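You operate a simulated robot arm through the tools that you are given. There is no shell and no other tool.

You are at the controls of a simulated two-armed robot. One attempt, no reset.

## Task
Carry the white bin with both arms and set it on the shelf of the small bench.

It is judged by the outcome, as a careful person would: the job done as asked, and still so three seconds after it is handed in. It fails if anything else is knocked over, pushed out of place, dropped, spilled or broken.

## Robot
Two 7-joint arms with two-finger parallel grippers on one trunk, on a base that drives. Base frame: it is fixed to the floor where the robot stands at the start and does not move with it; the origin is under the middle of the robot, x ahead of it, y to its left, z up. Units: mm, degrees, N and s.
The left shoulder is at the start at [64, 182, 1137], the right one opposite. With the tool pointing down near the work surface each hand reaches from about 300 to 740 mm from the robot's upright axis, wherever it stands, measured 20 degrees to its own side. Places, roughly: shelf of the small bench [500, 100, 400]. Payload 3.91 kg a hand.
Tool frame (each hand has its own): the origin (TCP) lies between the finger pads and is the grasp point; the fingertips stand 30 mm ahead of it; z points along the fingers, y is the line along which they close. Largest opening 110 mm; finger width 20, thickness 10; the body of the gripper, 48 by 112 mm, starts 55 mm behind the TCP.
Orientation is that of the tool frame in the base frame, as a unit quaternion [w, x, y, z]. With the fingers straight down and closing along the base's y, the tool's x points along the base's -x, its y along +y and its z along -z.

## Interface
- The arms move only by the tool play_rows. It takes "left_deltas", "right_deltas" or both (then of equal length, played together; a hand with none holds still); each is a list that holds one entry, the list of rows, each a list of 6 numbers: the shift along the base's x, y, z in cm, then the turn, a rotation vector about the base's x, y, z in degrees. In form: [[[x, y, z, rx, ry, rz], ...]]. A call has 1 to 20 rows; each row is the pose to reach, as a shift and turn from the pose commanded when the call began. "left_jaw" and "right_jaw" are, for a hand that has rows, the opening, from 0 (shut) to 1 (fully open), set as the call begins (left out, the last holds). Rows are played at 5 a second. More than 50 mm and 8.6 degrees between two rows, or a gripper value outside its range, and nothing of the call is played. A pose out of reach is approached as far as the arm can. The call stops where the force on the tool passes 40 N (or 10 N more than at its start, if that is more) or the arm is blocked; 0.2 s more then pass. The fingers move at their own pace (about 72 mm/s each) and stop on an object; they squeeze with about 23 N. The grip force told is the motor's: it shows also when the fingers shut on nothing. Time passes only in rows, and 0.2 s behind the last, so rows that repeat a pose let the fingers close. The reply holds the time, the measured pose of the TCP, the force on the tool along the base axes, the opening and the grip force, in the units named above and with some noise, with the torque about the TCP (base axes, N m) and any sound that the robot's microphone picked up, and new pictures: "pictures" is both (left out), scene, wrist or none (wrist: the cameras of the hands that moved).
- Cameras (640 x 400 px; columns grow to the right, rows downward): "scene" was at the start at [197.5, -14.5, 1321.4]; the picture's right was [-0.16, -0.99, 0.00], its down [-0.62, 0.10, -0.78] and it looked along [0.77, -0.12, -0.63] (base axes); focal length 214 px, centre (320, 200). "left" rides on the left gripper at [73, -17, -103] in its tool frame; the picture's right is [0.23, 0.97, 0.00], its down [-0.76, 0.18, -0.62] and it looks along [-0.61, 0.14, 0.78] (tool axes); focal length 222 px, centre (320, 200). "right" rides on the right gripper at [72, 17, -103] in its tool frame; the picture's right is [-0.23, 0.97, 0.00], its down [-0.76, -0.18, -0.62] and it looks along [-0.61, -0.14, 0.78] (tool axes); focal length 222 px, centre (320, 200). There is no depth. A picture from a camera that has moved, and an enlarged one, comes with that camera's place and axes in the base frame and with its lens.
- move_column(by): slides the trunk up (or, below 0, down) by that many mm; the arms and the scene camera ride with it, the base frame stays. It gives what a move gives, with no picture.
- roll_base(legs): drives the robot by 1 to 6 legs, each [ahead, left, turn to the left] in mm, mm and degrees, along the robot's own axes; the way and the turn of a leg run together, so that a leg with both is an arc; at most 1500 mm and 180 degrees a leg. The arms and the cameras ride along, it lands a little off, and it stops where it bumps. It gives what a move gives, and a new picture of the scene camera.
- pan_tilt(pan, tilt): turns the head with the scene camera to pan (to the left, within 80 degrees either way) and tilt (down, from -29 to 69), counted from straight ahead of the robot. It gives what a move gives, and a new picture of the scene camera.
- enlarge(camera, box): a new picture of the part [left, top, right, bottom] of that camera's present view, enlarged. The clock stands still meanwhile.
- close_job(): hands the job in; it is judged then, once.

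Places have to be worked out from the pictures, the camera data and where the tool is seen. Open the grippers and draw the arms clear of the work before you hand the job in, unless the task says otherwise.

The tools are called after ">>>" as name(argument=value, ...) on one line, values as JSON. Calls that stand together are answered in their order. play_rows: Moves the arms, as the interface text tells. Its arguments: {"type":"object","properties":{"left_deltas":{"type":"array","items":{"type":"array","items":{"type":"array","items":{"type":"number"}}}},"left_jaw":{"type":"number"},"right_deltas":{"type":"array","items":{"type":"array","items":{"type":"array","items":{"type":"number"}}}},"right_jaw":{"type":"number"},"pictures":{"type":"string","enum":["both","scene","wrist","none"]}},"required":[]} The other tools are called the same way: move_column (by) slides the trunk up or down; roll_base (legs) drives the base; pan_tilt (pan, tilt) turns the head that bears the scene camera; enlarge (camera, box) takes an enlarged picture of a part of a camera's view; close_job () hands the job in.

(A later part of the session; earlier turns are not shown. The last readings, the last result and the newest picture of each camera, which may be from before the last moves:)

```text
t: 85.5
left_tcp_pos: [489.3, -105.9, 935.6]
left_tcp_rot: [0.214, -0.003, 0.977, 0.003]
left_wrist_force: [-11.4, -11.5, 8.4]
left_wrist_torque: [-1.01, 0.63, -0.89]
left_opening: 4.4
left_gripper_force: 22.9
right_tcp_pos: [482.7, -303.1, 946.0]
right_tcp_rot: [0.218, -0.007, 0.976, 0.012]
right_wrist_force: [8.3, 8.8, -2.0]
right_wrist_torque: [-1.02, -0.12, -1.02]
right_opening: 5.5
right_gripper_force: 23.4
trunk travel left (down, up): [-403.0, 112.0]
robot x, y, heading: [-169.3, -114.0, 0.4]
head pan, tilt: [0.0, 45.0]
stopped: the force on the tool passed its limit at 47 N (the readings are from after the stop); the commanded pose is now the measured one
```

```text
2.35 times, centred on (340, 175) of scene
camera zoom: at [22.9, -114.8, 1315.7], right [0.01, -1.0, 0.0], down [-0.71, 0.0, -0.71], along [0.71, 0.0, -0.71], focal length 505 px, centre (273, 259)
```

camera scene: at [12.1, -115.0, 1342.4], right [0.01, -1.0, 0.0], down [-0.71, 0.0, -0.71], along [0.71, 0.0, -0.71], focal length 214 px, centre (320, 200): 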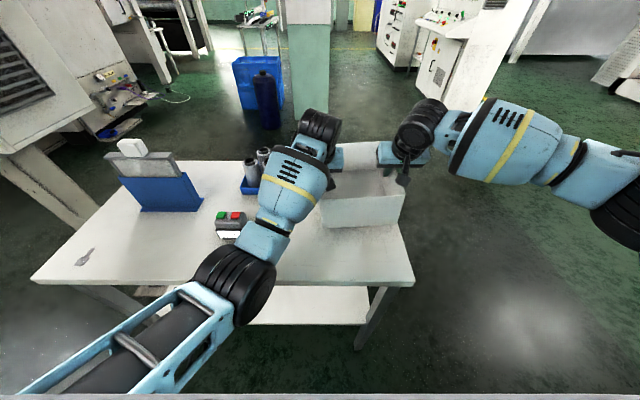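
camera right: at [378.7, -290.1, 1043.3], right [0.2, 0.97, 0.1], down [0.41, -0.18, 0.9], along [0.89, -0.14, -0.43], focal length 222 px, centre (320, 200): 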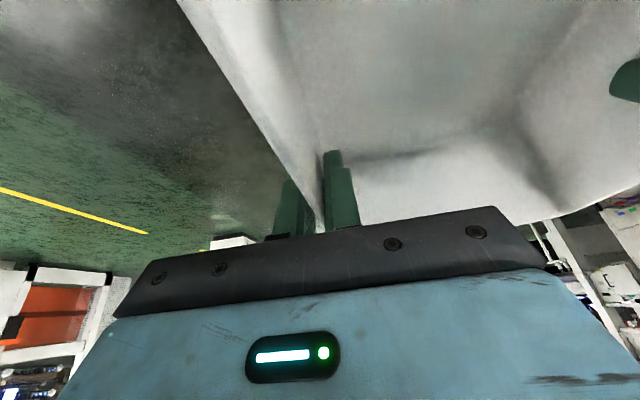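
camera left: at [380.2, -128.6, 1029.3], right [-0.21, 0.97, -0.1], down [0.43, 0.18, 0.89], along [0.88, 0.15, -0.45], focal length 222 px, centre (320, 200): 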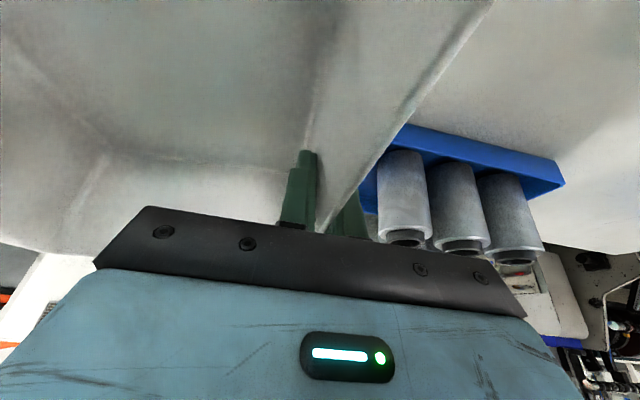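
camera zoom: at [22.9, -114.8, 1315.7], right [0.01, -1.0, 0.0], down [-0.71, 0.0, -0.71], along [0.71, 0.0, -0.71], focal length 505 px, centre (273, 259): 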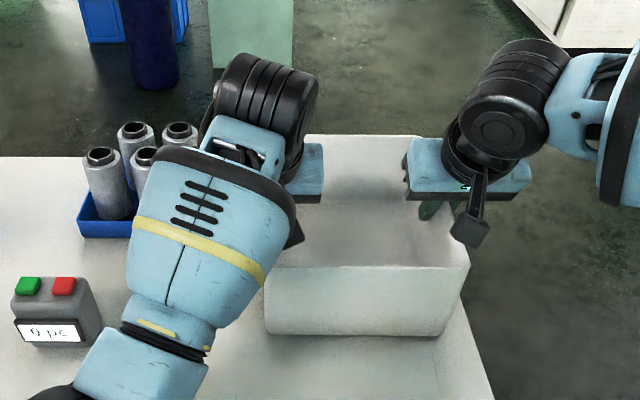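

The bin is back on the table. I'll open both grippers and let it settle.

>>> play_rows(left_deltas=[[[0, 0, 0, 0, 0, 0], [0, 0, 0, 0, 0, 0], [0, 0, 0, 0, 0, 0]]], right_deltas=[[[0, 0, 0, 0, 0, 0], [0, 0, 0, 0, 0, 0], [0, 0, 0, 0, 0, 0]]], left_jaw=0.5, right_jaw=0.5, pictures="both")

```text
t: 86.3
left_tcp_pos: [490.4, -104.5, 934.8]
left_tcp_rot: [0.214, -0.004, 0.977, 0.003]
left_wrist_force: [-0.4, 1.6, -0.4]
left_wrist_torque: [0.04, 0.01, -0.01]
left_opening: 55.1
left_gripper_force: 0.0
right_tcp_pos: [482.0, -303.2, 945.6]
right_tcp_rot: [0.217, -0.007, 0.976, 0.013]
right_wrist_force: [-0.5, 0.9, 0.0]
right_wrist_torque: [0.0, 0.03, -0.02]
right_opening: 55.0
right_gripper_force: 0.0
trunk travel left (down, up): [-403.0, 112.0]
robot x, y, heading: [-169.4, -112.7, 0.4]
head pan, tilt: [0.0, 45.0]
camera scene: at [23.4, -114.9, 1315.9], right [0.01, -1.0, 0.0], down [-0.71, 0.0, -0.71], along [0.71, 0.0, -0.71], focal length 214 px, centre (320, 200)
camera right: at [372.9, -289.0, 1008.6], right [0.19, 0.98, 0.12], down [0.43, -0.19, 0.88], along [0.88, -0.12, -0.45], focal length 222 px, centre (320, 200)
camera left: at [381.9, -122.2, 998.3], right [-0.22, 0.97, -0.09], down [0.43, 0.18, 0.89], along [0.88, 0.15, -0.46], focal length 222 px, centre (320, 200)
```

scene: 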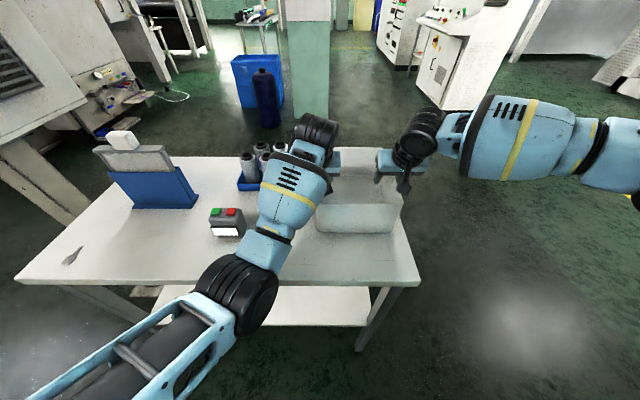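
right: 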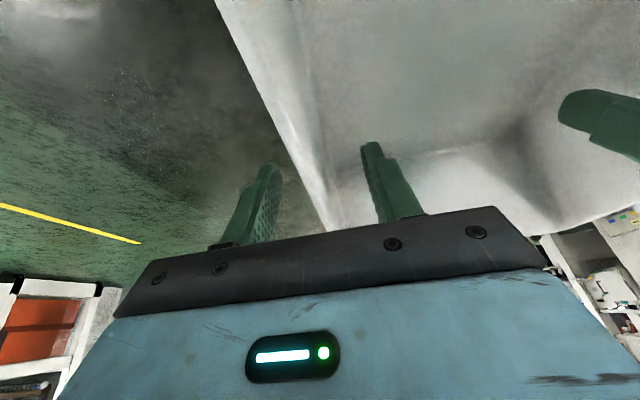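
left: 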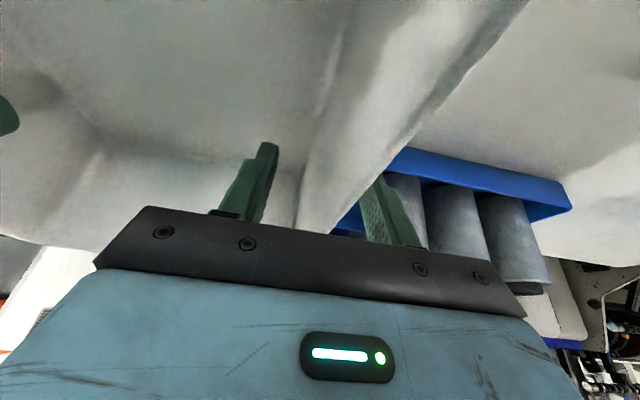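

The bin is released and standing on the table, shifted only a few mm left. I'll raise both hands clear of the rim. Next I'll test a stance with the robot further left, so the right arm works further out and away from its limit.

>>> play_rows(left_deltas=[[[0, 0, 2, 0, 0, 0], [0, 0, 4, 0, 0, 0], [0, 0, 6.5, 0, 0, -0.2], [0, 0, 9, 0, 0, -0.5]]], right_deltas=[[[0, 0, 2, 0, 0, 0], [0, 0, 4, 0, 0, 0], [0, 0, 6, -0.6, 0, -0.5], [0, -0.3, 8, -1.2, 0, -1.0]]], pictures="none")

```text
t: 87.3
left_tcp_pos: [494.8, -89.8, 1015.8]
left_tcp_rot: [0.209, -0.009, 0.978, 0.013]
left_wrist_force: [0.6, 0.6, -0.3]
left_wrist_torque: [0.0, -0.03, -0.02]
left_opening: 55.1
left_gripper_force: 0.1
right_tcp_pos: [483.2, -304.9, 1027.9]
right_tcp_rot: [0.218, -0.002, 0.976, 0.0]
right_wrist_force: [0.0, 0.0, 0.3]
right_wrist_torque: [0.01, 0.0, 0.0]
right_opening: 55.0
right_gripper_force: 0.0
trunk travel left (down, up): [-403.0, 112.0]
robot x, y, heading: [-169.1, -116.7, 0.4]
head pan, tilt: [0.0, 45.0]
```

The left hand drifted about 15 mm in y during the raise. I'll hold and re-read to see whether it was only lagging.

>>> play_rows(left_deltas=[[[0, 0, 0, 0, 0, 0], [0, 0, 0, 0, 0, 0], [0, 0, 0, 0, 0, 0]]], right_deltas=[[[0, 0, 0, 0, 0, 0], [0, 0, 0, 0, 0, 0], [0, 0, 0, 0, 0, 0]]], pictures="both")

```text
t: 88.1
left_tcp_pos: [495.7, -88.3, 1019.3]
left_tcp_rot: [0.21, -0.011, 0.978, 0.011]
left_wrist_force: [0.1, 0.5, 0.0]
left_wrist_torque: [0.03, -0.01, 0.0]
left_opening: 55.0
left_gripper_force: 0.0
right_tcp_pos: [483.6, -305.0, 1026.4]
right_tcp_rot: [0.217, -0.001, 0.976, 0.0]
right_wrist_force: [0.2, 0.3, -1.0]
right_wrist_torque: [0.01, -0.01, 0.01]
right_opening: 55.0
right_gripper_force: 0.0
trunk travel left (down, up): [-403.0, 112.0]
robot x, y, heading: [-169.0, -113.1, 0.1]
head pan, tilt: [0.0, 45.0]
camera scene: at [23.4, -114.9, 1315.9], right [0.01, -1.0, 0.0], down [-0.71, 0.0, -0.71], along [0.71, 0.0, -0.71], focal length 214 px, centre (320, 200)
camera right: at [374.1, -288.6, 1088.8], right [0.2, 0.97, 0.1], down [0.43, -0.18, 0.89], along [0.88, -0.14, -0.45], focal length 222 px, centre (320, 200)
camera left: at [387.7, -108.3, 1083.3], right [-0.23, 0.97, -0.08], down [0.43, 0.17, 0.89], along [0.87, 0.17, -0.46], focal length 222 px, centre (320, 200)
```

scene: 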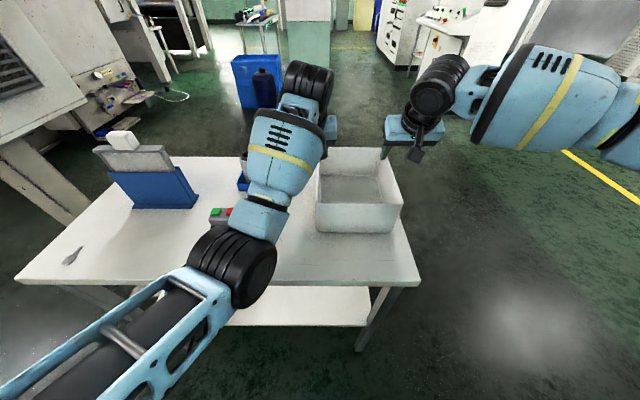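
right: 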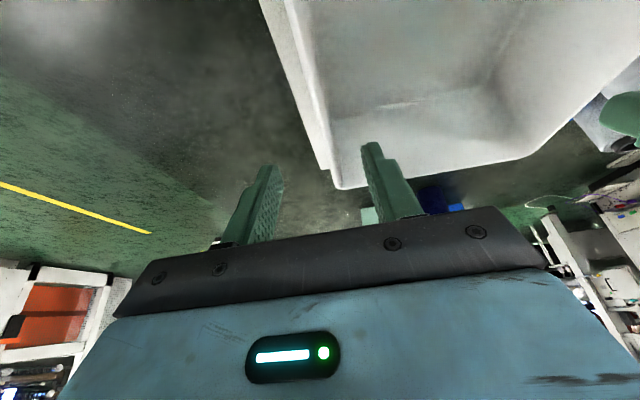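
left: 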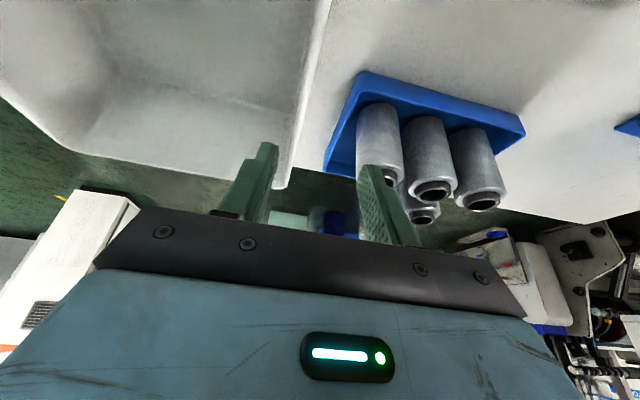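

The right arm still has its starting high-elbow posture, while the left was changed by the earlier turning. I'll back off to free space and give the right arm the mirrored treatment. First I'll raise both hands and drive back.

>>> play_rows(left_deltas=[[[0, 0, 2, 0, 0, 0], [0, 0, 4, 0, 0, 0], [0, 0, 6, 0, 0, 0]]], right_deltas=[[[0, -0.5, 2, 0, 0, 0], [0, -1.5, 4, 0, 0, 0], [0, -3, 6, 0, 0, 0]]], pictures="none")

>>> roll_base(legs=[[-200, 0, 0]])

```text
t: 88.9
left_tcp_pos: [495.2, -85.4, 1073.5]
left_tcp_rot: [0.207, -0.012, 0.978, 0.014]
left_wrist_force: [0.1, -0.6, 0.6]
left_wrist_torque: [-0.03, -0.01, 0.01]
left_opening: 55.0
left_gripper_force: 0.0
right_tcp_pos: [480.7, -337.2, 1088.0]
right_tcp_rot: [0.217, -0.003, 0.976, 0.0]
right_wrist_force: [-0.2, -0.6, -0.3]
right_wrist_torque: [0.0, -0.02, 0.05]
right_opening: 55.1
right_gripper_force: 0.1
trunk travel left (down, up): [-403.0, 112.0]
robot x, y, heading: [-169.4, -113.1, 0.3]
head pan, tilt: [0.0, 45.0]
```

```text
t: 90.4
left_tcp_pos: [301.8, -83.8, 1080.6]
left_tcp_rot: [0.211, -0.015, 0.977, 0.01]
left_wrist_force: [-0.1, -0.4, 0.2]
left_wrist_torque: [0.01, -0.03, 0.01]
left_opening: 55.3
left_gripper_force: 0.2
right_tcp_pos: [286.2, -337.6, 1087.2]
right_tcp_rot: [0.218, -0.002, 0.976, 0.0]
right_wrist_force: [-0.3, -0.3, 0.1]
right_wrist_torque: [-0.03, -0.05, -0.01]
right_opening: 55.0
right_gripper_force: 0.2
trunk travel left (down, up): [-403.0, 112.0]
robot x, y, heading: [-367.0, -117.2, 0.5]
head pan, tilt: [0.0, 45.0]
camera scene: at [-172.1, -115.8, 1316.0], right [0.01, -1.0, 0.0], down [-0.71, -0.01, -0.71], along [0.71, 0.01, -0.71], focal length 214 px, centre (320, 200)
```

scene: 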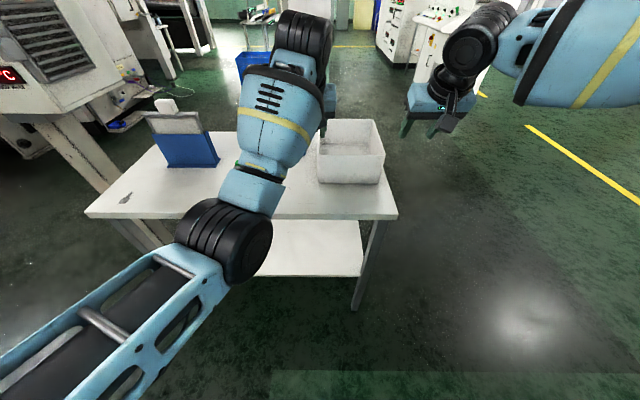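

I'll bring both hands back to tool-down poses near the start relation: left about (424, 98) and right about (421, −99) relative to the robot, at z≈1205.

>>> play_rows(left_deltas=[[[-3.5, 0.9, 1.8, -0.1, 3.5, -0.3], [-7, 1.8, 3.6, -0.2, 7, -0.6], [-10.5, 2.7, 5.4, -0.3, 10.5, -0.9], [-14, 3.6, 7.2, -0.5, 14, -1.2], [-17.5, 4.6, 9, -0.6, 17.5, -1.5], [-21, 5.5, 11, -0.7, 21, -1.7], [-24.5, 6.5, 12.8, -0.8, 24.5, -1.9], [-24.5, 6.5, 12.8, -0.8, 24.5, -1.9]]], right_deltas=[[[-3.3, 0, 1.7, 0, 3.5, 0], [-6.6, 0.5, 3.4, 0, 7, 0], [-9.9, 1.5, 5.1, 0, 10.5, 0], [-13.2, 3.5, 6.8, 0, 14, 0], [-16.5, 6, 8.5, 0, 17.5, 0], [-19.8, 9, 10.2, 0, 21, 0], [-23.2, 11.7, 11.8, 0, 25, 0], [-23.2, 11.7, 11.8, 0, 25, 0]]], pictures="scene")

```text
t: 91.7
left_tcp_pos: [279.3, -38.9, 1061.4]
left_tcp_rot: [-0.065, -0.053, 0.996, 0.02]
left_wrist_force: [0.5, 0.7, 0.0]
left_wrist_torque: [0.01, -0.04, 0.0]
left_opening: 55.1
left_gripper_force: 0.0
left hand out of reach, approached as far as the arm can: row 1, 2, 3, 4, 5, 6
right_tcp_pos: [119.7, -270.9, 1173.8]
right_tcp_rot: [0.061, -0.003, 0.998, 0.0]
right_wrist_force: [-0.3, 0.4, -0.6]
right_wrist_torque: [-0.03, -0.04, 0.01]
right_opening: 55.2
right_gripper_force: 0.0
right hand out of reach, approached as far as the arm can: row 6
trunk travel left (down, up): [-403.0, 112.0]
robot x, y, heading: [-364.5, -114.4, 0.5]
head pan, tilt: [0.0, 45.0]
stopped in row 6 (left hand): the arm was blocked; the commanded pose is now the measured one
camera scene: at [-170.4, -115.1, 1315.7], right [0.01, -1.0, 0.0], down [-0.71, -0.01, -0.71], along [0.71, 0.01, -0.71], focal length 214 px, centre (320, 200)
```

scene: 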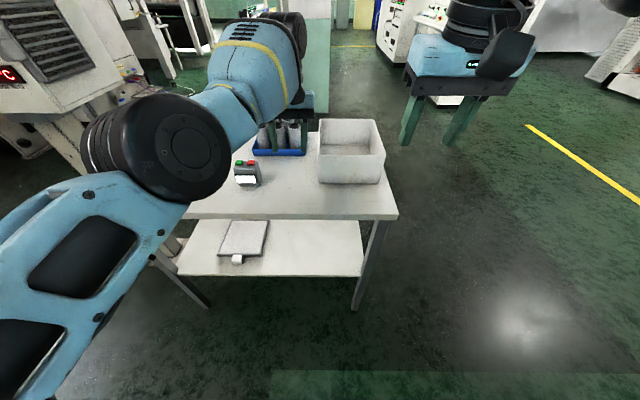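

The left arm was reported blocked and its elbow is close to the head, so I'll look at it before moving further.

>>> pan_tilt(pan=50, tilt=20)

>>> pan_tilt(pan=-50, tilt=15)

```text
t: 92.9
left_tcp_pos: [277.1, -40.0, 1061.9]
left_tcp_rot: [-0.066, -0.053, 0.996, 0.02]
left_wrist_force: [-0.1, 0.5, -0.1]
left_wrist_torque: [-0.03, -0.01, -0.04]
left_opening: 54.9
left_gripper_force: 0.0
right_tcp_pos: [117.4, -271.5, 1174.3]
right_tcp_rot: [0.061, -0.003, 0.998, 0.0]
right_wrist_force: [-1.5, -0.3, 0.3]
right_wrist_torque: [0.0, -0.01, 0.01]
right_opening: 54.7
right_gripper_force: 0.1
trunk travel left (down, up): [-403.0, 112.0]
robot x, y, heading: [-364.9, -113.3, 0.6]
head pan, tilt: [50.0, 20.0]
camera scene: at [-193.8, -44.4, 1354.6], right [0.77, -0.64, 0.0], down [-0.22, -0.26, -0.94], along [0.6, 0.72, -0.34], focal length 214 px, centre (320, 200)
```

scene: 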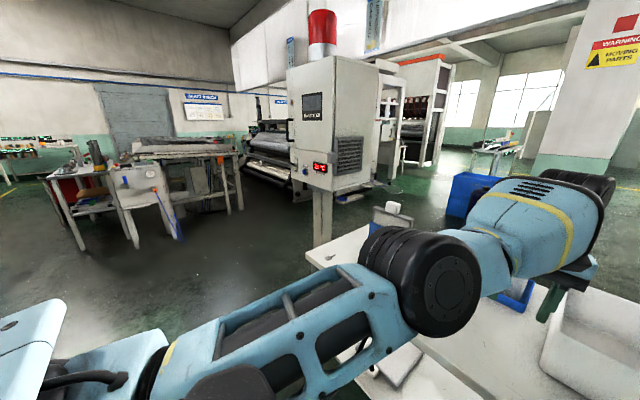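

```text
t: 94.7
left_tcp_pos: [277.7, -40.7, 1061.0]
left_tcp_rot: [-0.066, -0.053, 0.996, 0.021]
left_wrist_force: [-0.8, -0.3, -0.1]
left_wrist_torque: [-0.01, 0.01, 0.0]
left_opening: 55.3
left_gripper_force: 0.0
right_tcp_pos: [119.6, -271.3, 1174.9]
right_tcp_rot: [0.06, -0.003, 0.998, 0.0]
right_wrist_force: [0.2, 0.2, 0.6]
right_wrist_torque: [-0.01, 0.0, 0.03]
right_opening: 55.0
right_gripper_force: 0.1
trunk travel left (down, up): [-403.0, 112.0]
robot x, y, heading: [-368.5, -118.3, 0.6]
head pan, tilt: [-50.0, 15.0]
camera scene: at [-192.4, -187.2, 1362.7], right [-0.76, -0.65, 0.0], down [-0.17, 0.2, -0.97], along [0.63, -0.73, -0.26], focal length 214 px, centre (320, 200)
```

scene: 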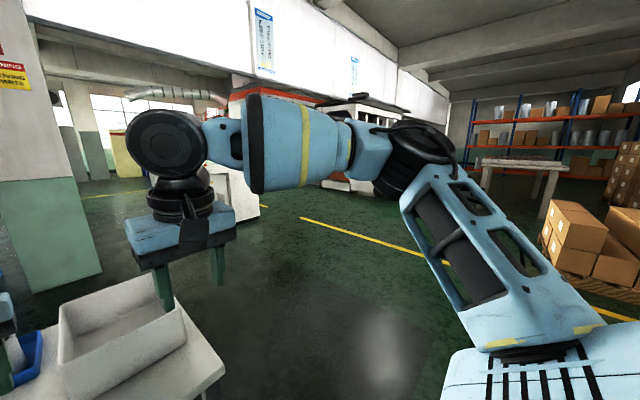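

Both arms are in free space. The left upper arm points straight ahead and looks cramped, so I'll try moving the left hand outward and back without rotating it. The right hand continues toward tool-down.

>>> play_rows(left_deltas=[[[-1, 3, 0.5, 0, 0, 0], [-2, 6, 1, 0, 0, 0], [-3, 9, 1.5, 0, 0, 0], [-4, 12, 2, 0, 0, 0], [-5, 15, 2.5, 0, 0, 0], [-6, 18, 3, 0, 0, 0]]], right_deltas=[[[-1, 0, 0.5, 0, 1.5, 0], [-2, 0, 1, 0, 3, 0], [-3, 0, 1.5, 0, 4.5, 0], [-4, 0, 2, 0, 6, 0], [-5, 0, 2.5, 0, 7, 0], [-6, 0, 3, 0, 7, 0]]], pictures="none")

>>> pan_tilt(pan=50, tilt=20)

```text
t: 96.1
left_tcp_pos: [292.4, 139.4, 1106.6]
left_tcp_rot: [-0.065, -0.052, 0.996, 0.019]
left_wrist_force: [-0.4, 0.8, -0.2]
left_wrist_torque: [-0.02, 0.0, 0.0]
left_opening: 54.9
left_gripper_force: 0.1
left hand out of reach, approached as far as the arm can: row 1, 2, 3, 4, 5, 6
right_tcp_pos: [57.2, -270.5, 1204.6]
right_tcp_rot: [0.001, -0.003, 1.0, 0.001]
right_wrist_force: [-0.1, -0.8, -0.2]
right_wrist_torque: [-0.02, -0.02, 0.01]
right_opening: 55.0
right_gripper_force: 0.0
trunk travel left (down, up): [-403.0, 112.0]
robot x, y, heading: [-366.6, -115.5, 0.4]
head pan, tilt: [-50.0, 15.0]
```

```text
t: 97.8
left_tcp_pos: [292.2, 137.6, 1105.9]
left_tcp_rot: [-0.067, -0.052, 0.996, 0.02]
left_wrist_force: [-0.5, 0.4, -0.7]
left_wrist_torque: [0.0, -0.04, 0.0]
left_opening: 54.9
left_gripper_force: 0.1
right_tcp_pos: [57.4, -271.3, 1203.4]
right_tcp_rot: [0.0, -0.003, 1.0, 0.0]
right_wrist_force: [0.2, 0.2, 0.4]
right_wrist_torque: [-0.02, 0.02, 0.0]
right_opening: 55.0
right_gripper_force: 0.1
trunk travel left (down, up): [-403.0, 112.0]
robot x, y, heading: [-361.6, -115.1, 0.6]
head pan, tilt: [50.0, 20.0]
camera scene: at [-193.8, -44.4, 1354.6], right [0.77, -0.64, 0.0], down [-0.22, -0.26, -0.94], along [0.6, 0.72, -0.34], focal length 214 px, centre (320, 200)
```

scene: 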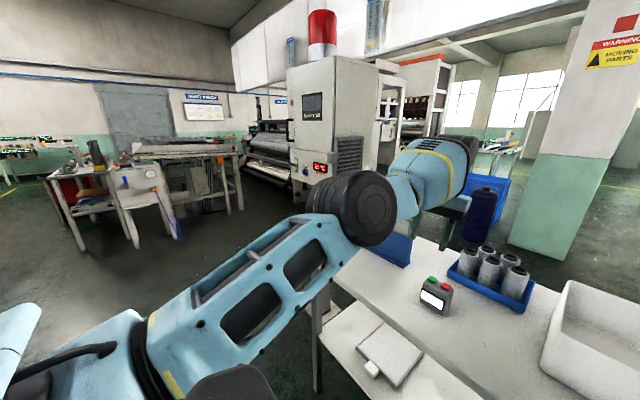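

The left arm appears nearly straight (stretched), which keeps it from retracting sideways. I'll pull the left hand straight back toward the shoulder while squaring its orientation, as that freed it before.

>>> play_rows(left_deltas=[[[-3.5, -1.5, 0.5, 0, 0, 0], [-7, -3, 1, 0, -1, -1], [-10.5, -4.5, 1.5, -0.5, -2.5, -2], [-14, -6, 2.5, -1, -4, -3], [-17.5, -8, 4, -1.5, -6, -4.5], [-21, -10, 6, -2, -7.5, -6], [-23, -11, 9, -2.3, -7.7, -6], [-23, -12, 10, -2.3, -7.7, -6]]], pictures="scene")

```text
t: 99.6
left_tcp_pos: [263.6, -7.3, 1214.1]
left_tcp_rot: [0.003, 0.0, 1.0, 0.0]
left_wrist_force: [0.6, 0.5, -0.3]
left_wrist_torque: [-0.02, 0.02, 0.02]
left_opening: 55.1
left_gripper_force: 0.0
left hand out of reach, approached as far as the arm can: row 1, 2, 3, 4, 5, 6, 7, 8
right_tcp_pos: [58.2, -272.3, 1203.7]
right_tcp_rot: [0.0, -0.002, 1.0, 0.0]
right_wrist_force: [0.0, -0.3, 1.0]
right_wrist_torque: [-0.04, 0.03, 0.02]
right_opening: 54.6
right_gripper_force: 0.2
trunk travel left (down, up): [-403.0, 112.0]
robot x, y, heading: [-363.4, -119.2, 0.4]
head pan, tilt: [50.0, 20.0]
camera scene: at [-194.0, -44.6, 1354.6], right [0.77, -0.64, 0.0], down [-0.22, -0.26, -0.94], along [0.6, 0.72, -0.34], focal length 214 px, centre (320, 200)
```

scene: 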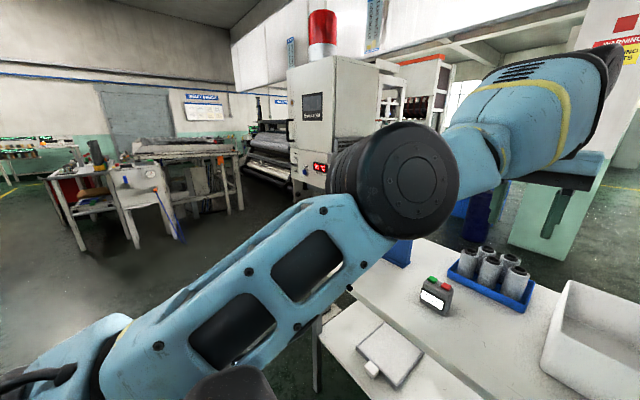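

The left hand slides on a sphere instead of retracting, so some joint is at its stop. I'll probe small single-axis turns to find the free direction.

>>> play_rows(left_deltas=[[[0, 0, 0, 0, 0, -8]]], pictures="none")

>>> play_rows(left_deltas=[[[0, 0, 0, 0, -8, 0]]], pictures="none")

>>> play_rows(left_deltas=[[[-2, 0, -1, 0, 0, 0]]], pictures="none")

```text
t: 100.0
left_tcp_pos: [264.0, -5.6, 1214.5]
left_tcp_rot: [0.003, 0.069, 0.998, -0.001]
left_wrist_force: [0.5, 0.3, 0.3]
left_wrist_torque: [-0.01, 0.01, 0.0]
left_opening: 55.0
left_gripper_force: 0.1
right_tcp_pos: [57.9, -272.3, 1204.9]
right_tcp_rot: [0.0, -0.002, 1.0, 0.0]
right_wrist_force: [-0.2, 0.9, 1.1]
right_wrist_torque: [0.03, -0.03, 0.01]
right_opening: 54.9
right_gripper_force: 0.2
trunk travel left (down, up): [-403.0, 112.0]
robot x, y, heading: [-363.9, -116.9, 0.6]
head pan, tilt: [50.0, 20.0]
```

```text
t: 100.4
left_tcp_pos: [283.4, -11.8, 1224.4]
left_tcp_rot: [0.07, 0.069, 0.995, 0.005]
left_wrist_force: [-0.1, 0.3, 0.7]
left_wrist_torque: [-0.03, 0.04, 0.01]
left_opening: 55.0
left_gripper_force: 0.1
left hand out of reach, approached as far as the arm can: row 1
right_tcp_pos: [57.9, -271.0, 1203.9]
right_tcp_rot: [0.0, -0.003, 1.0, 0.0]
right_wrist_force: [0.4, -0.3, -0.7]
right_wrist_torque: [-0.04, 0.02, -0.02]
right_opening: 54.7
right_gripper_force: 0.1
trunk travel left (down, up): [-403.0, 112.0]
robot x, y, heading: [-363.8, -113.9, 0.6]
head pan, tilt: [50.0, 20.0]
```

```text
t: 100.8
left_tcp_pos: [284.3, -14.3, 1223.5]
left_tcp_rot: [0.07, 0.07, 0.995, 0.005]
left_wrist_force: [0.0, 0.0, -0.1]
left_wrist_torque: [0.01, 0.03, 0.02]
left_opening: 55.1
left_gripper_force: 0.1
left hand out of reach, approached as far as the arm can: row 1
right_tcp_pos: [57.9, -271.8, 1204.0]
right_tcp_rot: [0.0, -0.003, 1.0, -0.001]
right_wrist_force: [0.0, 0.0, 1.2]
right_wrist_torque: [0.03, 0.02, 0.0]
right_opening: 54.8
right_gripper_force: 0.1
trunk travel left (down, up): [-403.0, 112.0]
robot x, y, heading: [-361.9, -119.4, 0.4]
head pan, tilt: [50.0, 20.0]
```

Yaw moves freely, but the wrist can't come toward the shoulder: the left elbow is at its straight stop, perhaps slightly past it. Swinging the stretched arm to the right should bend the elbow the proper way. I'll move the right hand outward at the same time for clearance.

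>>> play_rows(left_deltas=[[[0, -2.5, 0, 0, 0, 0], [0, -5, 0, 0, 0, 0], [-0.5, -7.5, 0, 0, 0, 0], [-1, -10, 0, 0, 0, 0], [-1.6, -12.5, 0, 0, 0, 0], [-2.4, -15, 0, 0, 0, 0], [-3.2, -17.5, 0, 0, 0, 0], [-4.1, -20, 0, 0, 0, 0], [-5.2, -22.5, 0, 0, 0, 0]]], right_deltas=[[[0, -2.5, 0, 0, 0, 0], [0, -5, 0, 0, 0, 0], [0, -7.5, 0, 0, 0, 0], [0, -10, 0, 0, 0, 0], [0, -12.5, 0, 0, 0, 0], [0, -15, 0, 0, 0, 0], [0, -17.5, 0, 0, 0, 0], [0, -20, 0, 0, 0, 0], [0, -20, 0, 0, 0, 0]]], pictures="scene")

```text
t: 101.9
left_tcp_pos: [286.3, -12.8, 1228.6]
left_tcp_rot: [0.074, 0.003, 0.997, -0.021]
left_wrist_force: [0.8, 0.2, 0.1]
left_wrist_torque: [-0.03, -0.02, 0.02]
left_opening: 55.3
left_gripper_force: 0.0
left hand out of reach, approached as far as the arm can: row 1, 2, 3, 4, 5
right_tcp_pos: [57.2, -370.6, 1204.8]
right_tcp_rot: [0.0, -0.003, 1.0, 0.0]
right_wrist_force: [-0.3, -0.7, -0.4]
right_wrist_torque: [0.0, -0.03, -0.01]
right_opening: 54.9
right_gripper_force: 0.0
trunk travel left (down, up): [-403.0, 112.0]
robot x, y, heading: [-371.6, -115.7, 0.7]
head pan, tilt: [50.0, 20.0]
stopped in row 5 (left hand): the arm was blocked; the commanded pose is now the measured one
camera scene: at [-193.8, -45.0, 1354.6], right [0.77, -0.64, 0.0], down [-0.22, -0.26, -0.94], along [0.6, 0.73, -0.34], focal length 214 px, centre (320, 200)
```

scene: 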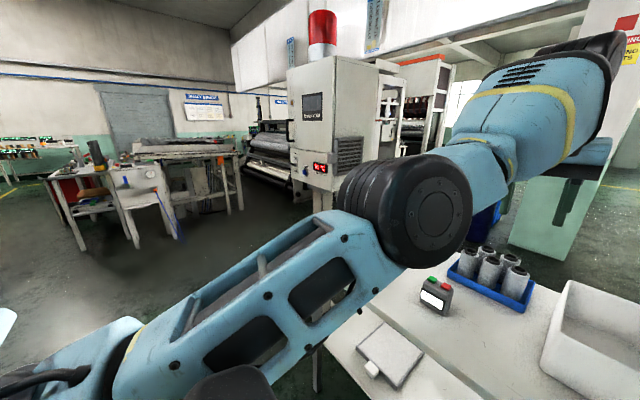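

By geometry the left wrist bend is at its limit (about 116° between forearm and tool), because the elbow is low and the arm stretched. I'll pitch the left tool forward about its wrist to relieve that, then retract.

>>> play_rows(left_deltas=[[[2.1, 0, 0.6, 0, -7.3, 0], [4.3, 0, 1.5, 0, -14.6, 0], [6.4, 0, 2.6, 0, -21.9, 0], [8.6, 0, 3.9, 0, -29.2, 0], [10.6, 0, 5.4, 0, -36.5, 0], [8.4, 0.4, 4.2, 0, -36.5, 0], [6, 0.8, 3, 0, -36.5, 0], [3, 1.2, 1.6, 0, -36.5, 0], [0, 1.6, 0.2, 0, -36.5, 0], [-3, 2, -1.2, 0, -36.5, 0]]], pictures="scene")

```text
t: 104.1
left_tcp_pos: [263.7, 27.0, 1221.9]
left_tcp_rot: [0.388, -0.007, 0.922, -0.011]
left_wrist_force: [-0.4, 0.2, 0.2]
left_wrist_torque: [0.0, -0.03, 0.03]
left_opening: 54.9
left_gripper_force: 0.0
left hand out of reach, approached as far as the arm can: row 10
right_tcp_pos: [57.6, -370.6, 1203.5]
right_tcp_rot: [0.0, -0.003, 1.0, -0.001]
right_wrist_force: [0.4, 0.6, 0.3]
right_wrist_torque: [-0.01, 0.0, 0.0]
right_opening: 54.8
right_gripper_force: 0.0
trunk travel left (down, up): [-403.0, 112.0]
robot x, y, heading: [-364.8, -114.9, 0.5]
head pan, tilt: [50.0, 20.0]
camera scene: at [-194.3, -43.8, 1354.7], right [0.77, -0.64, 0.0], down [-0.22, -0.26, -0.94], along [0.6, 0.73, -0.34], focal length 214 px, centre (320, 200)
```

scene: 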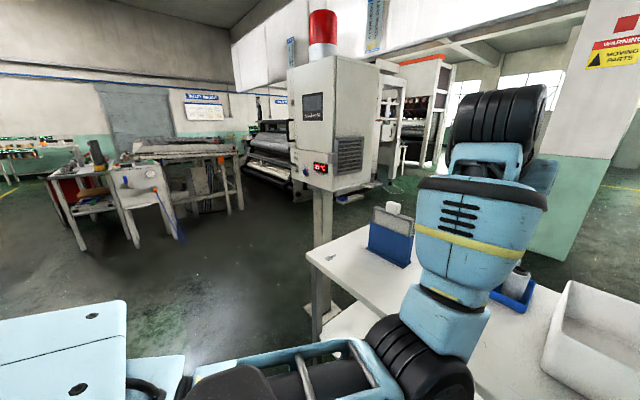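

That confirmed it: with the tool pitched forward, the left arm retracts, now with a low elbow. Next I'll test whether the right arm reaches inward when its tool points straight down, in free air above the table edge.

>>> play_rows(right_deltas=[[[2.7, 1.9, -1.5, 0, 0, 0], [5.4, 3.8, -3, 0, 0, 0], [8.1, 5.7, -4.6, 0, 0, 0], [10.8, 7.6, -6.2, 0, 0, 0], [13.5, 9.6, -7.7, 0, 0, 0], [16.2, 11.5, -9.2, 0, 0, 0], [19, 13.5, -10.8, 0, 0, 0], [21.8, 15.5, -12.4, 0, 0, 0], [21.8, 15.5, -12.4, 0, 0, 0]]], pictures="none")

>>> pan_tilt(pan=-50, tilt=20)

```text
t: 106.1
left_tcp_pos: [265.9, 24.0, 1215.7]
left_tcp_rot: [0.384, -0.003, 0.923, -0.009]
left_wrist_force: [0.2, 1.8, 0.0]
left_wrist_torque: [0.01, 0.01, 0.0]
left_opening: 55.2
left_gripper_force: 0.1
right_tcp_pos: [183.8, -301.8, 1109.6]
right_tcp_rot: [-0.001, -0.003, 1.0, 0.0]
right_wrist_force: [-0.3, 0.0, 0.2]
right_wrist_torque: [0.01, 0.01, 0.03]
right_opening: 55.1
right_gripper_force: 0.1
right hand out of reach, approached as far as the arm can: row 5, 6, 7, 8, 9
trunk travel left (down, up): [-403.0, 112.0]
robot x, y, heading: [-367.5, -112.8, 0.5]
head pan, tilt: [50.0, 20.0]
```

```text
t: 107.8
left_tcp_pos: [264.2, 23.1, 1216.1]
left_tcp_rot: [0.385, -0.003, 0.923, -0.008]
left_wrist_force: [-0.8, 0.2, 0.3]
left_wrist_torque: [-0.02, -0.02, 0.02]
left_opening: 54.9
left_gripper_force: 0.1
right_tcp_pos: [184.3, -303.9, 1109.2]
right_tcp_rot: [0.0, -0.002, 1.0, 0.0]
right_wrist_force: [0.4, -0.2, -0.8]
right_wrist_torque: [0.05, 0.0, 0.01]
right_opening: 55.0
right_gripper_force: 0.1
trunk travel left (down, up): [-403.0, 112.0]
robot x, y, heading: [-363.8, -115.4, 0.5]
head pan, tilt: [-50.0, 20.0]
camera scene: at [-192.6, -186.8, 1354.6], right [-0.76, -0.65, 0.0], down [-0.22, 0.26, -0.94], along [0.61, -0.71, -0.34], focal length 214 px, centre (320, 200)
```

scene: 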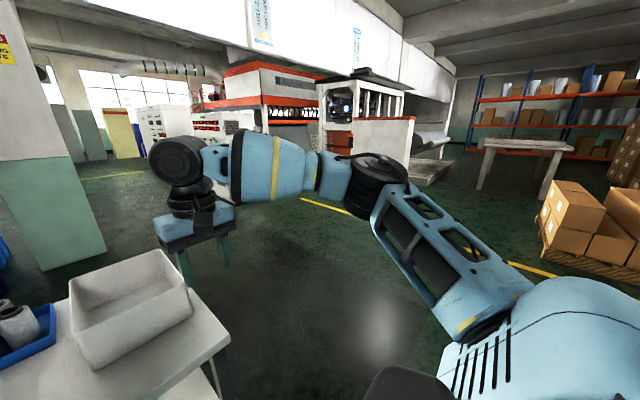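

The right elbow stalls at one spot, about (322, −385) relative to the robot, in both tests, so it must be led around from above. First I'll move the left hand outward and lower with a moderate pitch, and lift the right hand up and back, then look at both elbows.

>>> play_rows(left_deltas=[[[-1, 3, -1, 0, 0, 0], [-2, 6, -2, 0, 0, 0], [-3, 9, -3, 0, 0, 0], [-4, 12, -4, 0, 0, 0], [-5, 15, -5, 0, 0, 0], [-5, 18, -6, 0, 0, 0], [-5, 21, -7, 0, 0, 0], [-5, 24, -8, 0, 0, 0]]], right_deltas=[[[-2, 0.5, 2, 0, 0, 0], [-4, 1, 4, 0, 0, 0], [-6, 1.5, 6, 0, 0, 0], [-8, 2, 8, 0, 0, 0], [-10, 3, 10, 0, 0, 0], [-12, 4, 12, 0, 0, 0], [-13, 5, 14, 0, 0, 0], [-13, 6, 16, 0, 0, 0]]], pictures="none")

>>> pan_tilt(pan=-50, tilt=10)

>>> pan_tilt(pan=50, tilt=25)

```text
t: 109.6
left_tcp_pos: [214.2, 246.6, 1138.1]
left_tcp_rot: [0.383, 0.01, 0.923, -0.021]
left_wrist_force: [0.0, 0.5, -0.8]
left_wrist_torque: [-0.02, -0.01, -0.01]
left_opening: 54.7
left_gripper_force: 0.2
left hand out of reach, approached as far as the arm can: row 1, 2, 3, 4, 5, 6
right_tcp_pos: [44.8, -268.2, 1268.4]
right_tcp_rot: [-0.001, -0.004, 1.0, 0.001]
right_wrist_force: [-0.9, 0.8, -0.2]
right_wrist_torque: [-0.03, -0.01, -0.01]
right_opening: 55.0
right_gripper_force: 0.1
right hand out of reach, approached as far as the arm can: row 7, 8
trunk travel left (down, up): [-403.0, 112.0]
robot x, y, heading: [-364.2, -114.6, 0.6]
head pan, tilt: [-50.0, 20.0]
```

```text
t: 110.3
left_tcp_pos: [214.2, 247.9, 1138.5]
left_tcp_rot: [0.383, 0.009, 0.923, -0.019]
left_wrist_force: [0.7, -0.3, -0.2]
left_wrist_torque: [0.01, -0.02, 0.03]
left_opening: 55.0
left_gripper_force: 0.0
right_tcp_pos: [44.7, -269.5, 1267.6]
right_tcp_rot: [0.001, -0.004, 1.0, 0.0]
right_wrist_force: [-0.8, 0.0, 1.1]
right_wrist_torque: [0.02, -0.02, 0.02]
right_opening: 55.0
right_gripper_force: 0.0
trunk travel left (down, up): [-403.0, 112.0]
robot x, y, heading: [-365.2, -116.7, 0.6]
head pan, tilt: [-50.0, 10.0]
camera scene: at [-192.7, -186.9, 1370.8], right [-0.76, -0.65, 0.0], down [-0.11, 0.13, -0.98], along [0.64, -0.75, -0.17], focal length 214 px, centre (320, 200)
```

scene: 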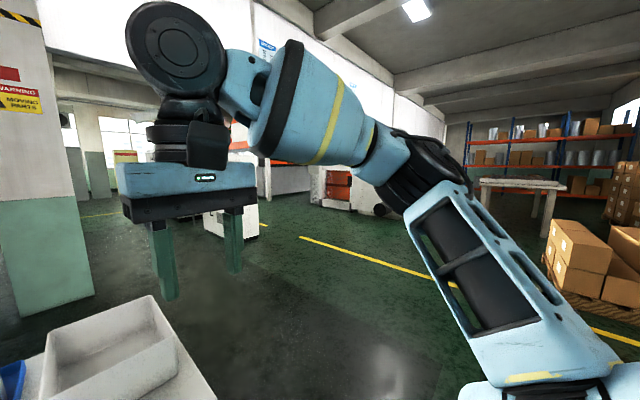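

```text
t: 112.1
left_tcp_pos: [213.1, 247.2, 1138.0]
left_tcp_rot: [0.382, 0.008, 0.924, -0.018]
left_wrist_force: [-0.3, -0.6, -0.2]
left_wrist_torque: [0.02, -0.01, 0.04]
left_opening: 55.0
left_gripper_force: 0.0
right_tcp_pos: [44.2, -270.0, 1267.4]
right_tcp_rot: [0.0, -0.003, 1.0, 0.0]
right_wrist_force: [-0.1, -0.2, 0.3]
right_wrist_torque: [0.04, 0.02, -0.01]
right_opening: 55.0
right_gripper_force: 0.0
trunk travel left (down, up): [-403.0, 112.0]
robot x, y, heading: [-364.0, -118.3, 0.4]
head pan, tilt: [50.0, 25.0]
camera scene: at [-194.5, -45.0, 1346.5], right [0.77, -0.64, 0.0], down [-0.27, -0.33, -0.91], along [0.58, 0.7, -0.42], focal length 214 px, centre (320, 200)
```

scene: 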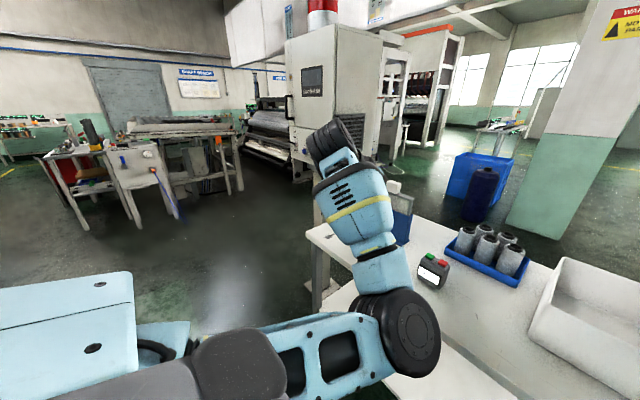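

The left elbow has swung to the inside-low side. I'll stretch the left arm out forward-left, above the table items, so the elbow can re-bend outward when the hand comes back in.

>>> play_rows(left_deltas=[[[2.2, 1.8, 0.8, 0, 0, 0], [4.4, 3.6, 1.6, 0, 0, 0], [6.6, 5.4, 2.4, 0, 0, 0], [8.8, 7.2, 3.2, 0, 0, 0], [11, 9, 4, 0, 0, 0], [13.2, 10.8, 4.8, 0, 0, 0], [15.4, 12.6, 5.6, 0, 0, 0], [17.6, 14.4, 6.4, 0, 0, 0]]], pictures="scene")

```text
t: 113.9
left_tcp_pos: [382.6, 390.2, 1200.1]
left_tcp_rot: [0.384, 0.008, 0.923, -0.019]
left_wrist_force: [-0.5, -0.4, -0.1]
left_wrist_torque: [0.01, -0.01, 0.03]
left_opening: 54.9
left_gripper_force: 0.1
left hand out of reach, approached as far as the arm can: row 8
right_tcp_pos: [43.2, -269.3, 1268.6]
right_tcp_rot: [0.001, -0.004, 1.0, 0.001]
right_wrist_force: [-0.4, -0.3, -0.2]
right_wrist_torque: [-0.01, 0.04, 0.0]
right_opening: 55.1
right_gripper_force: 0.1
trunk travel left (down, up): [-403.0, 112.0]
robot x, y, heading: [-362.1, -115.7, 0.4]
head pan, tilt: [50.0, 25.0]
camera scene: at [-195.6, -44.5, 1346.6], right [0.77, -0.64, 0.0], down [-0.27, -0.33, -0.91], along [0.58, 0.7, -0.42], focal length 214 px, centre (320, 200)
```

scene: 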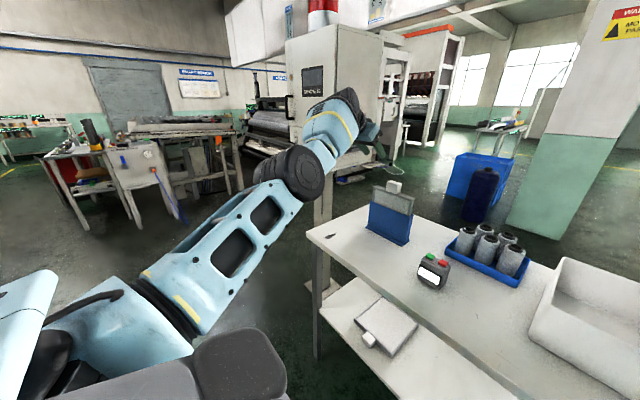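

The left arm is straight now. I'll swing the hand inward so the elbow bends outward, then look.

>>> play_rows(left_deltas=[[[0, -4, 0, 0, 0, 0], [0, -8, 0, 0, 0, 0], [-1, -12, 0, 0, 0, 0], [-2.5, -16, 0, 0, 0, 0], [-4.5, -20, 0, 0, 0, 0], [-7, -24, 0, 0, 0, 0], [-10, -27, 0, 0, 0, 0], [-13.5, -29, 0, 0, 0, 0]]], pictures="scene")

```text
t: 115.7
left_tcp_pos: [247.7, 97.7, 1196.5]
left_tcp_rot: [0.383, 0.008, 0.924, -0.019]
left_wrist_force: [-0.9, -0.4, -0.2]
left_wrist_torque: [0.02, -0.02, 0.03]
left_opening: 55.1
left_gripper_force: 0.0
right_tcp_pos: [43.7, -268.6, 1267.2]
right_tcp_rot: [0.001, -0.004, 1.0, 0.001]
right_wrist_force: [0.2, 0.5, -0.4]
right_wrist_torque: [-0.01, -0.05, 0.02]
right_opening: 55.1
right_gripper_force: 0.0
trunk travel left (down, up): [-403.0, 112.0]
robot x, y, heading: [-366.3, -115.0, 0.5]
head pan, tilt: [50.0, 25.0]
camera scene: at [-195.5, -44.1, 1346.6], right [0.77, -0.64, 0.0], down [-0.27, -0.33, -0.91], along [0.58, 0.7, -0.42], focal length 214 px, centre (320, 200)
```

scene: 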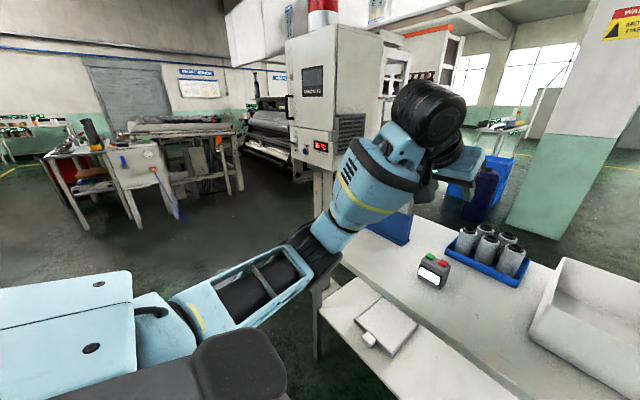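

That worked: the left elbow is now on the outside with no limits reported. I'll do the same for the right arm: pitch it forward, stretch it forward-right over open floor, then swing it inward.

>>> play_rows(right_deltas=[[[2.5, -2.8, -0.8, 0, -4, 0], [5, -5.6, -1.6, 0, -8, 0], [7.5, -8.4, -2.4, 0, -12, 0], [10, -11.2, -3.2, 0, -16, 0], [12.5, -14, -4, 0, -20, 0], [15, -16.8, -4.5, 0, -24, 0], [17.5, -19.6, -5, 0, -28, 0], [20, -22.4, -5.5, 0, -32, 0], [22.5, -25.2, -6, 0, -36, 0], [25, -28, -6, 0, -40, 0], [28, -30.5, -6.3, 0, -43, 0], [31, -32.5, -6.5, 0, -45, 0], [34, -34, -6.5, 0, -45, 0]]], pictures="none")

>>> pan_tilt(pan=-50, tilt=25)

```text
t: 118.5
left_tcp_pos: [250.3, 98.7, 1194.3]
left_tcp_rot: [0.383, 0.009, 0.924, -0.02]
left_wrist_force: [0.6, -0.3, 0.4]
left_wrist_torque: [0.0, 0.04, -0.04]
left_opening: 55.3
left_gripper_force: 0.1
right_tcp_pos: [388.0, -608.9, 1200.4]
right_tcp_rot: [0.382, -0.004, 0.924, -0.001]
right_wrist_force: [0.1, -0.3, -0.5]
right_wrist_torque: [0.0, -0.01, 0.05]
right_opening: 54.9
right_gripper_force: 0.0
trunk travel left (down, up): [-403.0, 112.0]
robot x, y, heading: [-367.4, -116.4, 0.5]
head pan, tilt: [50.0, 25.0]
```

```text
t: 120.3
left_tcp_pos: [247.4, 97.3, 1195.6]
left_tcp_rot: [0.383, 0.008, 0.923, -0.018]
left_wrist_force: [0.0, -0.8, -0.5]
left_wrist_torque: [-0.03, 0.01, 0.0]
left_opening: 55.0
left_gripper_force: 0.1
right_tcp_pos: [386.5, -609.9, 1202.6]
right_tcp_rot: [0.382, -0.002, 0.924, -0.002]
right_wrist_force: [-0.5, 1.1, 0.1]
right_wrist_torque: [0.03, 0.01, 0.04]
right_opening: 54.8
right_gripper_force: 0.0
trunk travel left (down, up): [-403.0, 112.0]
robot x, y, heading: [-365.9, -118.9, 0.5]
head pan, tilt: [-50.0, 25.0]
camera scene: at [-193.3, -186.0, 1346.5], right [-0.76, -0.65, 0.0], down [-0.27, 0.32, -0.91], along [0.59, -0.69, -0.42], focal length 214 px, centre (320, 200)
```

scene: 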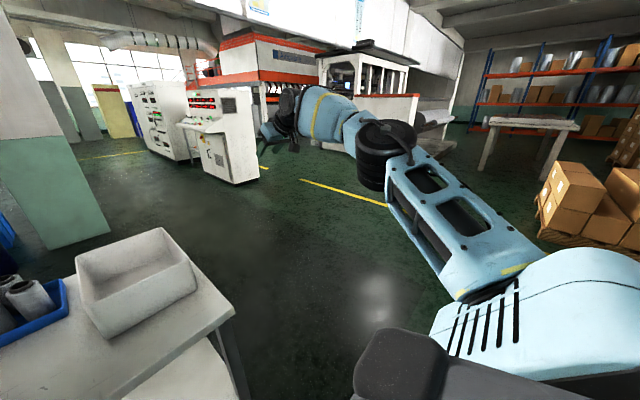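

The right arm is nearly straight. I'll stretch it the last bit, then swing it inward as with the left arm.

>>> play_rows(right_deltas=[[[1.3, -0.7, 0.5, 0, 0, 0], [2.6, -1.4, 1, 0, 0, 0], [3.2, 2, 0.6, 0, 0, 0], [3, 6, 0, 0, 0, 0], [2, 10, -0.5, 0, 0, 0], [0.5, 14, -1, 0, 0, 0], [-1.5, 18, -1, 0, 0, 0], [-4, 22, -1, 0, 0, 0], [-7, 25, -1, 0, 0, 0], [-10.5, 27.5, -1, 0, 0, 0], [-13.8, 28.2, -1, 0, 0, 0]]], pictures="scene")

```text
t: 122.7
left_tcp_pos: [246.2, 95.7, 1197.4]
left_tcp_rot: [0.383, 0.008, 0.923, -0.019]
left_wrist_force: [0.2, -0.8, 0.7]
left_wrist_torque: [0.01, 0.0, 0.02]
left_opening: 55.0
left_gripper_force: 0.0
right_tcp_pos: [248.0, -329.4, 1190.7]
right_tcp_rot: [0.383, -0.002, 0.924, -0.002]
right_wrist_force: [-0.5, -0.5, -0.6]
right_wrist_torque: [0.0, -0.03, -0.02]
right_opening: 55.1
right_gripper_force: 0.0
right hand out of reach, approached as far as the arm can: row 1, 2, 3, 4
trunk travel left (down, up): [-403.0, 112.0]
robot x, y, heading: [-363.7, -112.0, 0.6]
head pan, tilt: [-50.0, 25.0]
camera scene: at [-194.3, -186.4, 1346.6], right [-0.76, -0.65, 0.0], down [-0.27, 0.32, -0.91], along [0.59, -0.69, -0.42], focal length 214 px, centre (320, 200)
```

scene: 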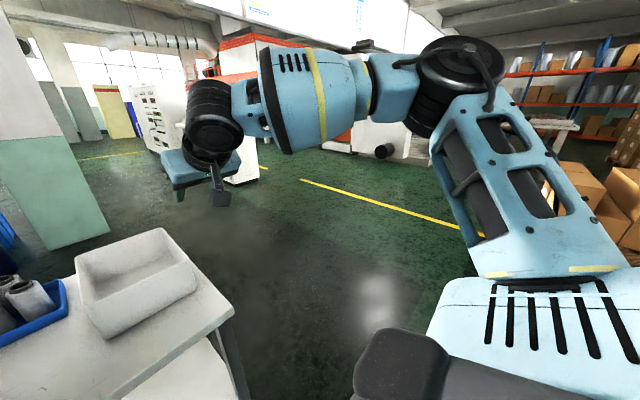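

The right elbow went back up-and-out. I'll stretch that arm again and roll the tool while straight, so the upper arm and forearm share the roll. Then I'll bend it and roll back, which should leave the elbow lower.

>>> play_rows(right_deltas=[[[2, -3.7, 0.25, 0, 0, 0], [4, -7.4, 0.5, 0, 0, 0], [6, -11.1, 0.75, 0, 0, 0], [8, -14.8, 1, 0, 0, 0], [10, -18.5, 1.25, 0, 0, 0], [12, -22.2, 1.5, 0, 0, 0], [14, -25.9, 1.75, 0, 0, 0], [16, -29.6, 2, 0, 0, 0], [16, -27.85, 2.11, 7.5, 0, 0], [16, -26.1, 2.46, 15, 0, 0], [16, -24.5, 3.02, 22.5, 0, 0], [16, -22.9, 3.8, 30, 0, 0], [16, -21.4, 4.77, 37.5, 0, 0], [16, -20.1, 5.92, 45, 0, 0], [16, -19, 7.24, 52.5, 0, 0], [16, -18, 8.7, 60, 0, 0]]], pictures="scene")

```text
t: 126.1
left_tcp_pos: [241.8, 91.5, 1200.6]
left_tcp_rot: [0.387, 0.012, 0.922, -0.019]
left_wrist_force: [-1.5, -1.3, 1.5]
left_wrist_torque: [0.11, -0.06, 0.12]
left_opening: 55.0
left_gripper_force: 0.0
right_tcp_pos: [310.2, -604.0, 1311.4]
right_tcp_rot: [0.333, 0.188, 0.799, 0.464]
right_wrist_force: [0.4, 1.5, 0.2]
right_wrist_torque: [-0.04, -0.04, -0.1]
right_opening: 54.8
right_gripper_force: 0.1
right hand out of reach, approached as far as the arm can: row 8, 9, 10, 11, 12, 13, 14, 15, 16
trunk travel left (down, up): [-403.0, 112.0]
robot x, y, heading: [-365.0, -117.3, 0.4]
head pan, tilt: [-50.0, 25.0]
camera scene: at [-199.2, -191.0, 1347.3], right [-0.76, -0.65, -0.01], down [-0.27, 0.32, -0.91], along [0.59, -0.69, -0.42], focal length 214 px, centre (320, 200)
```

scene: 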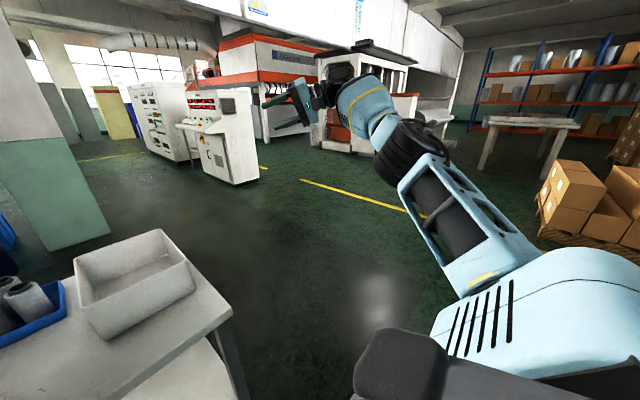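

The arm is straight and rolled 60°. I'll now bend it by swinging inward with the roll kept, then roll the tool back to upright.

>>> play_rows(right_deltas=[[[0.5, 4, -0.5, 0, 0, 0], [1, 8, -1, 0, 0, 0], [1.5, 12, -1.5, 0, 0, 0], [1.5, 16, -2, 0, 0, 0], [1, 20, -2.5, 0, 0, 0], [0, 24, -3, 0, 0, 0], [-1, 28, -3.5, 0, 0, 0], [-2.5, 32, -4.2, 0, 0, 0], [-4.5, 35.5, -5, 0, 0, 0], [-6.3, 39, -5.5, 0, 0, 0]]], pictures="scene")

```text
t: 128.3
left_tcp_pos: [248.5, 98.3, 1196.4]
left_tcp_rot: [0.383, 0.009, 0.924, -0.02]
left_wrist_force: [0.7, 0.4, 0.0]
left_wrist_torque: [0.01, -0.01, 0.0]
left_opening: 55.0
left_gripper_force: 0.1
right_tcp_pos: [249.9, -204.4, 1254.5]
right_tcp_rot: [0.333, 0.188, 0.801, 0.46]
right_wrist_force: [1.3, -0.5, -0.1]
right_wrist_torque: [0.03, -0.03, -0.02]
right_opening: 55.3
right_gripper_force: 0.0
trunk travel left (down, up): [-403.0, 112.0]
robot x, y, heading: [-368.4, -118.2, 0.4]
head pan, tilt: [-50.0, 25.0]
camera scene: at [-193.5, -184.9, 1346.6], right [-0.76, -0.65, 0.0], down [-0.27, 0.32, -0.91], along [0.59, -0.69, -0.42], focal length 214 px, centre (320, 200)
```

scene: 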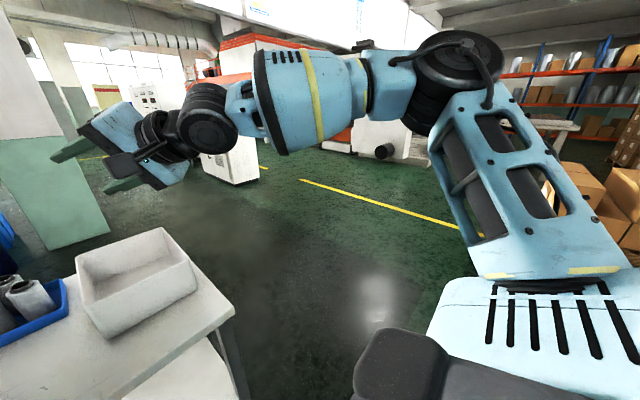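

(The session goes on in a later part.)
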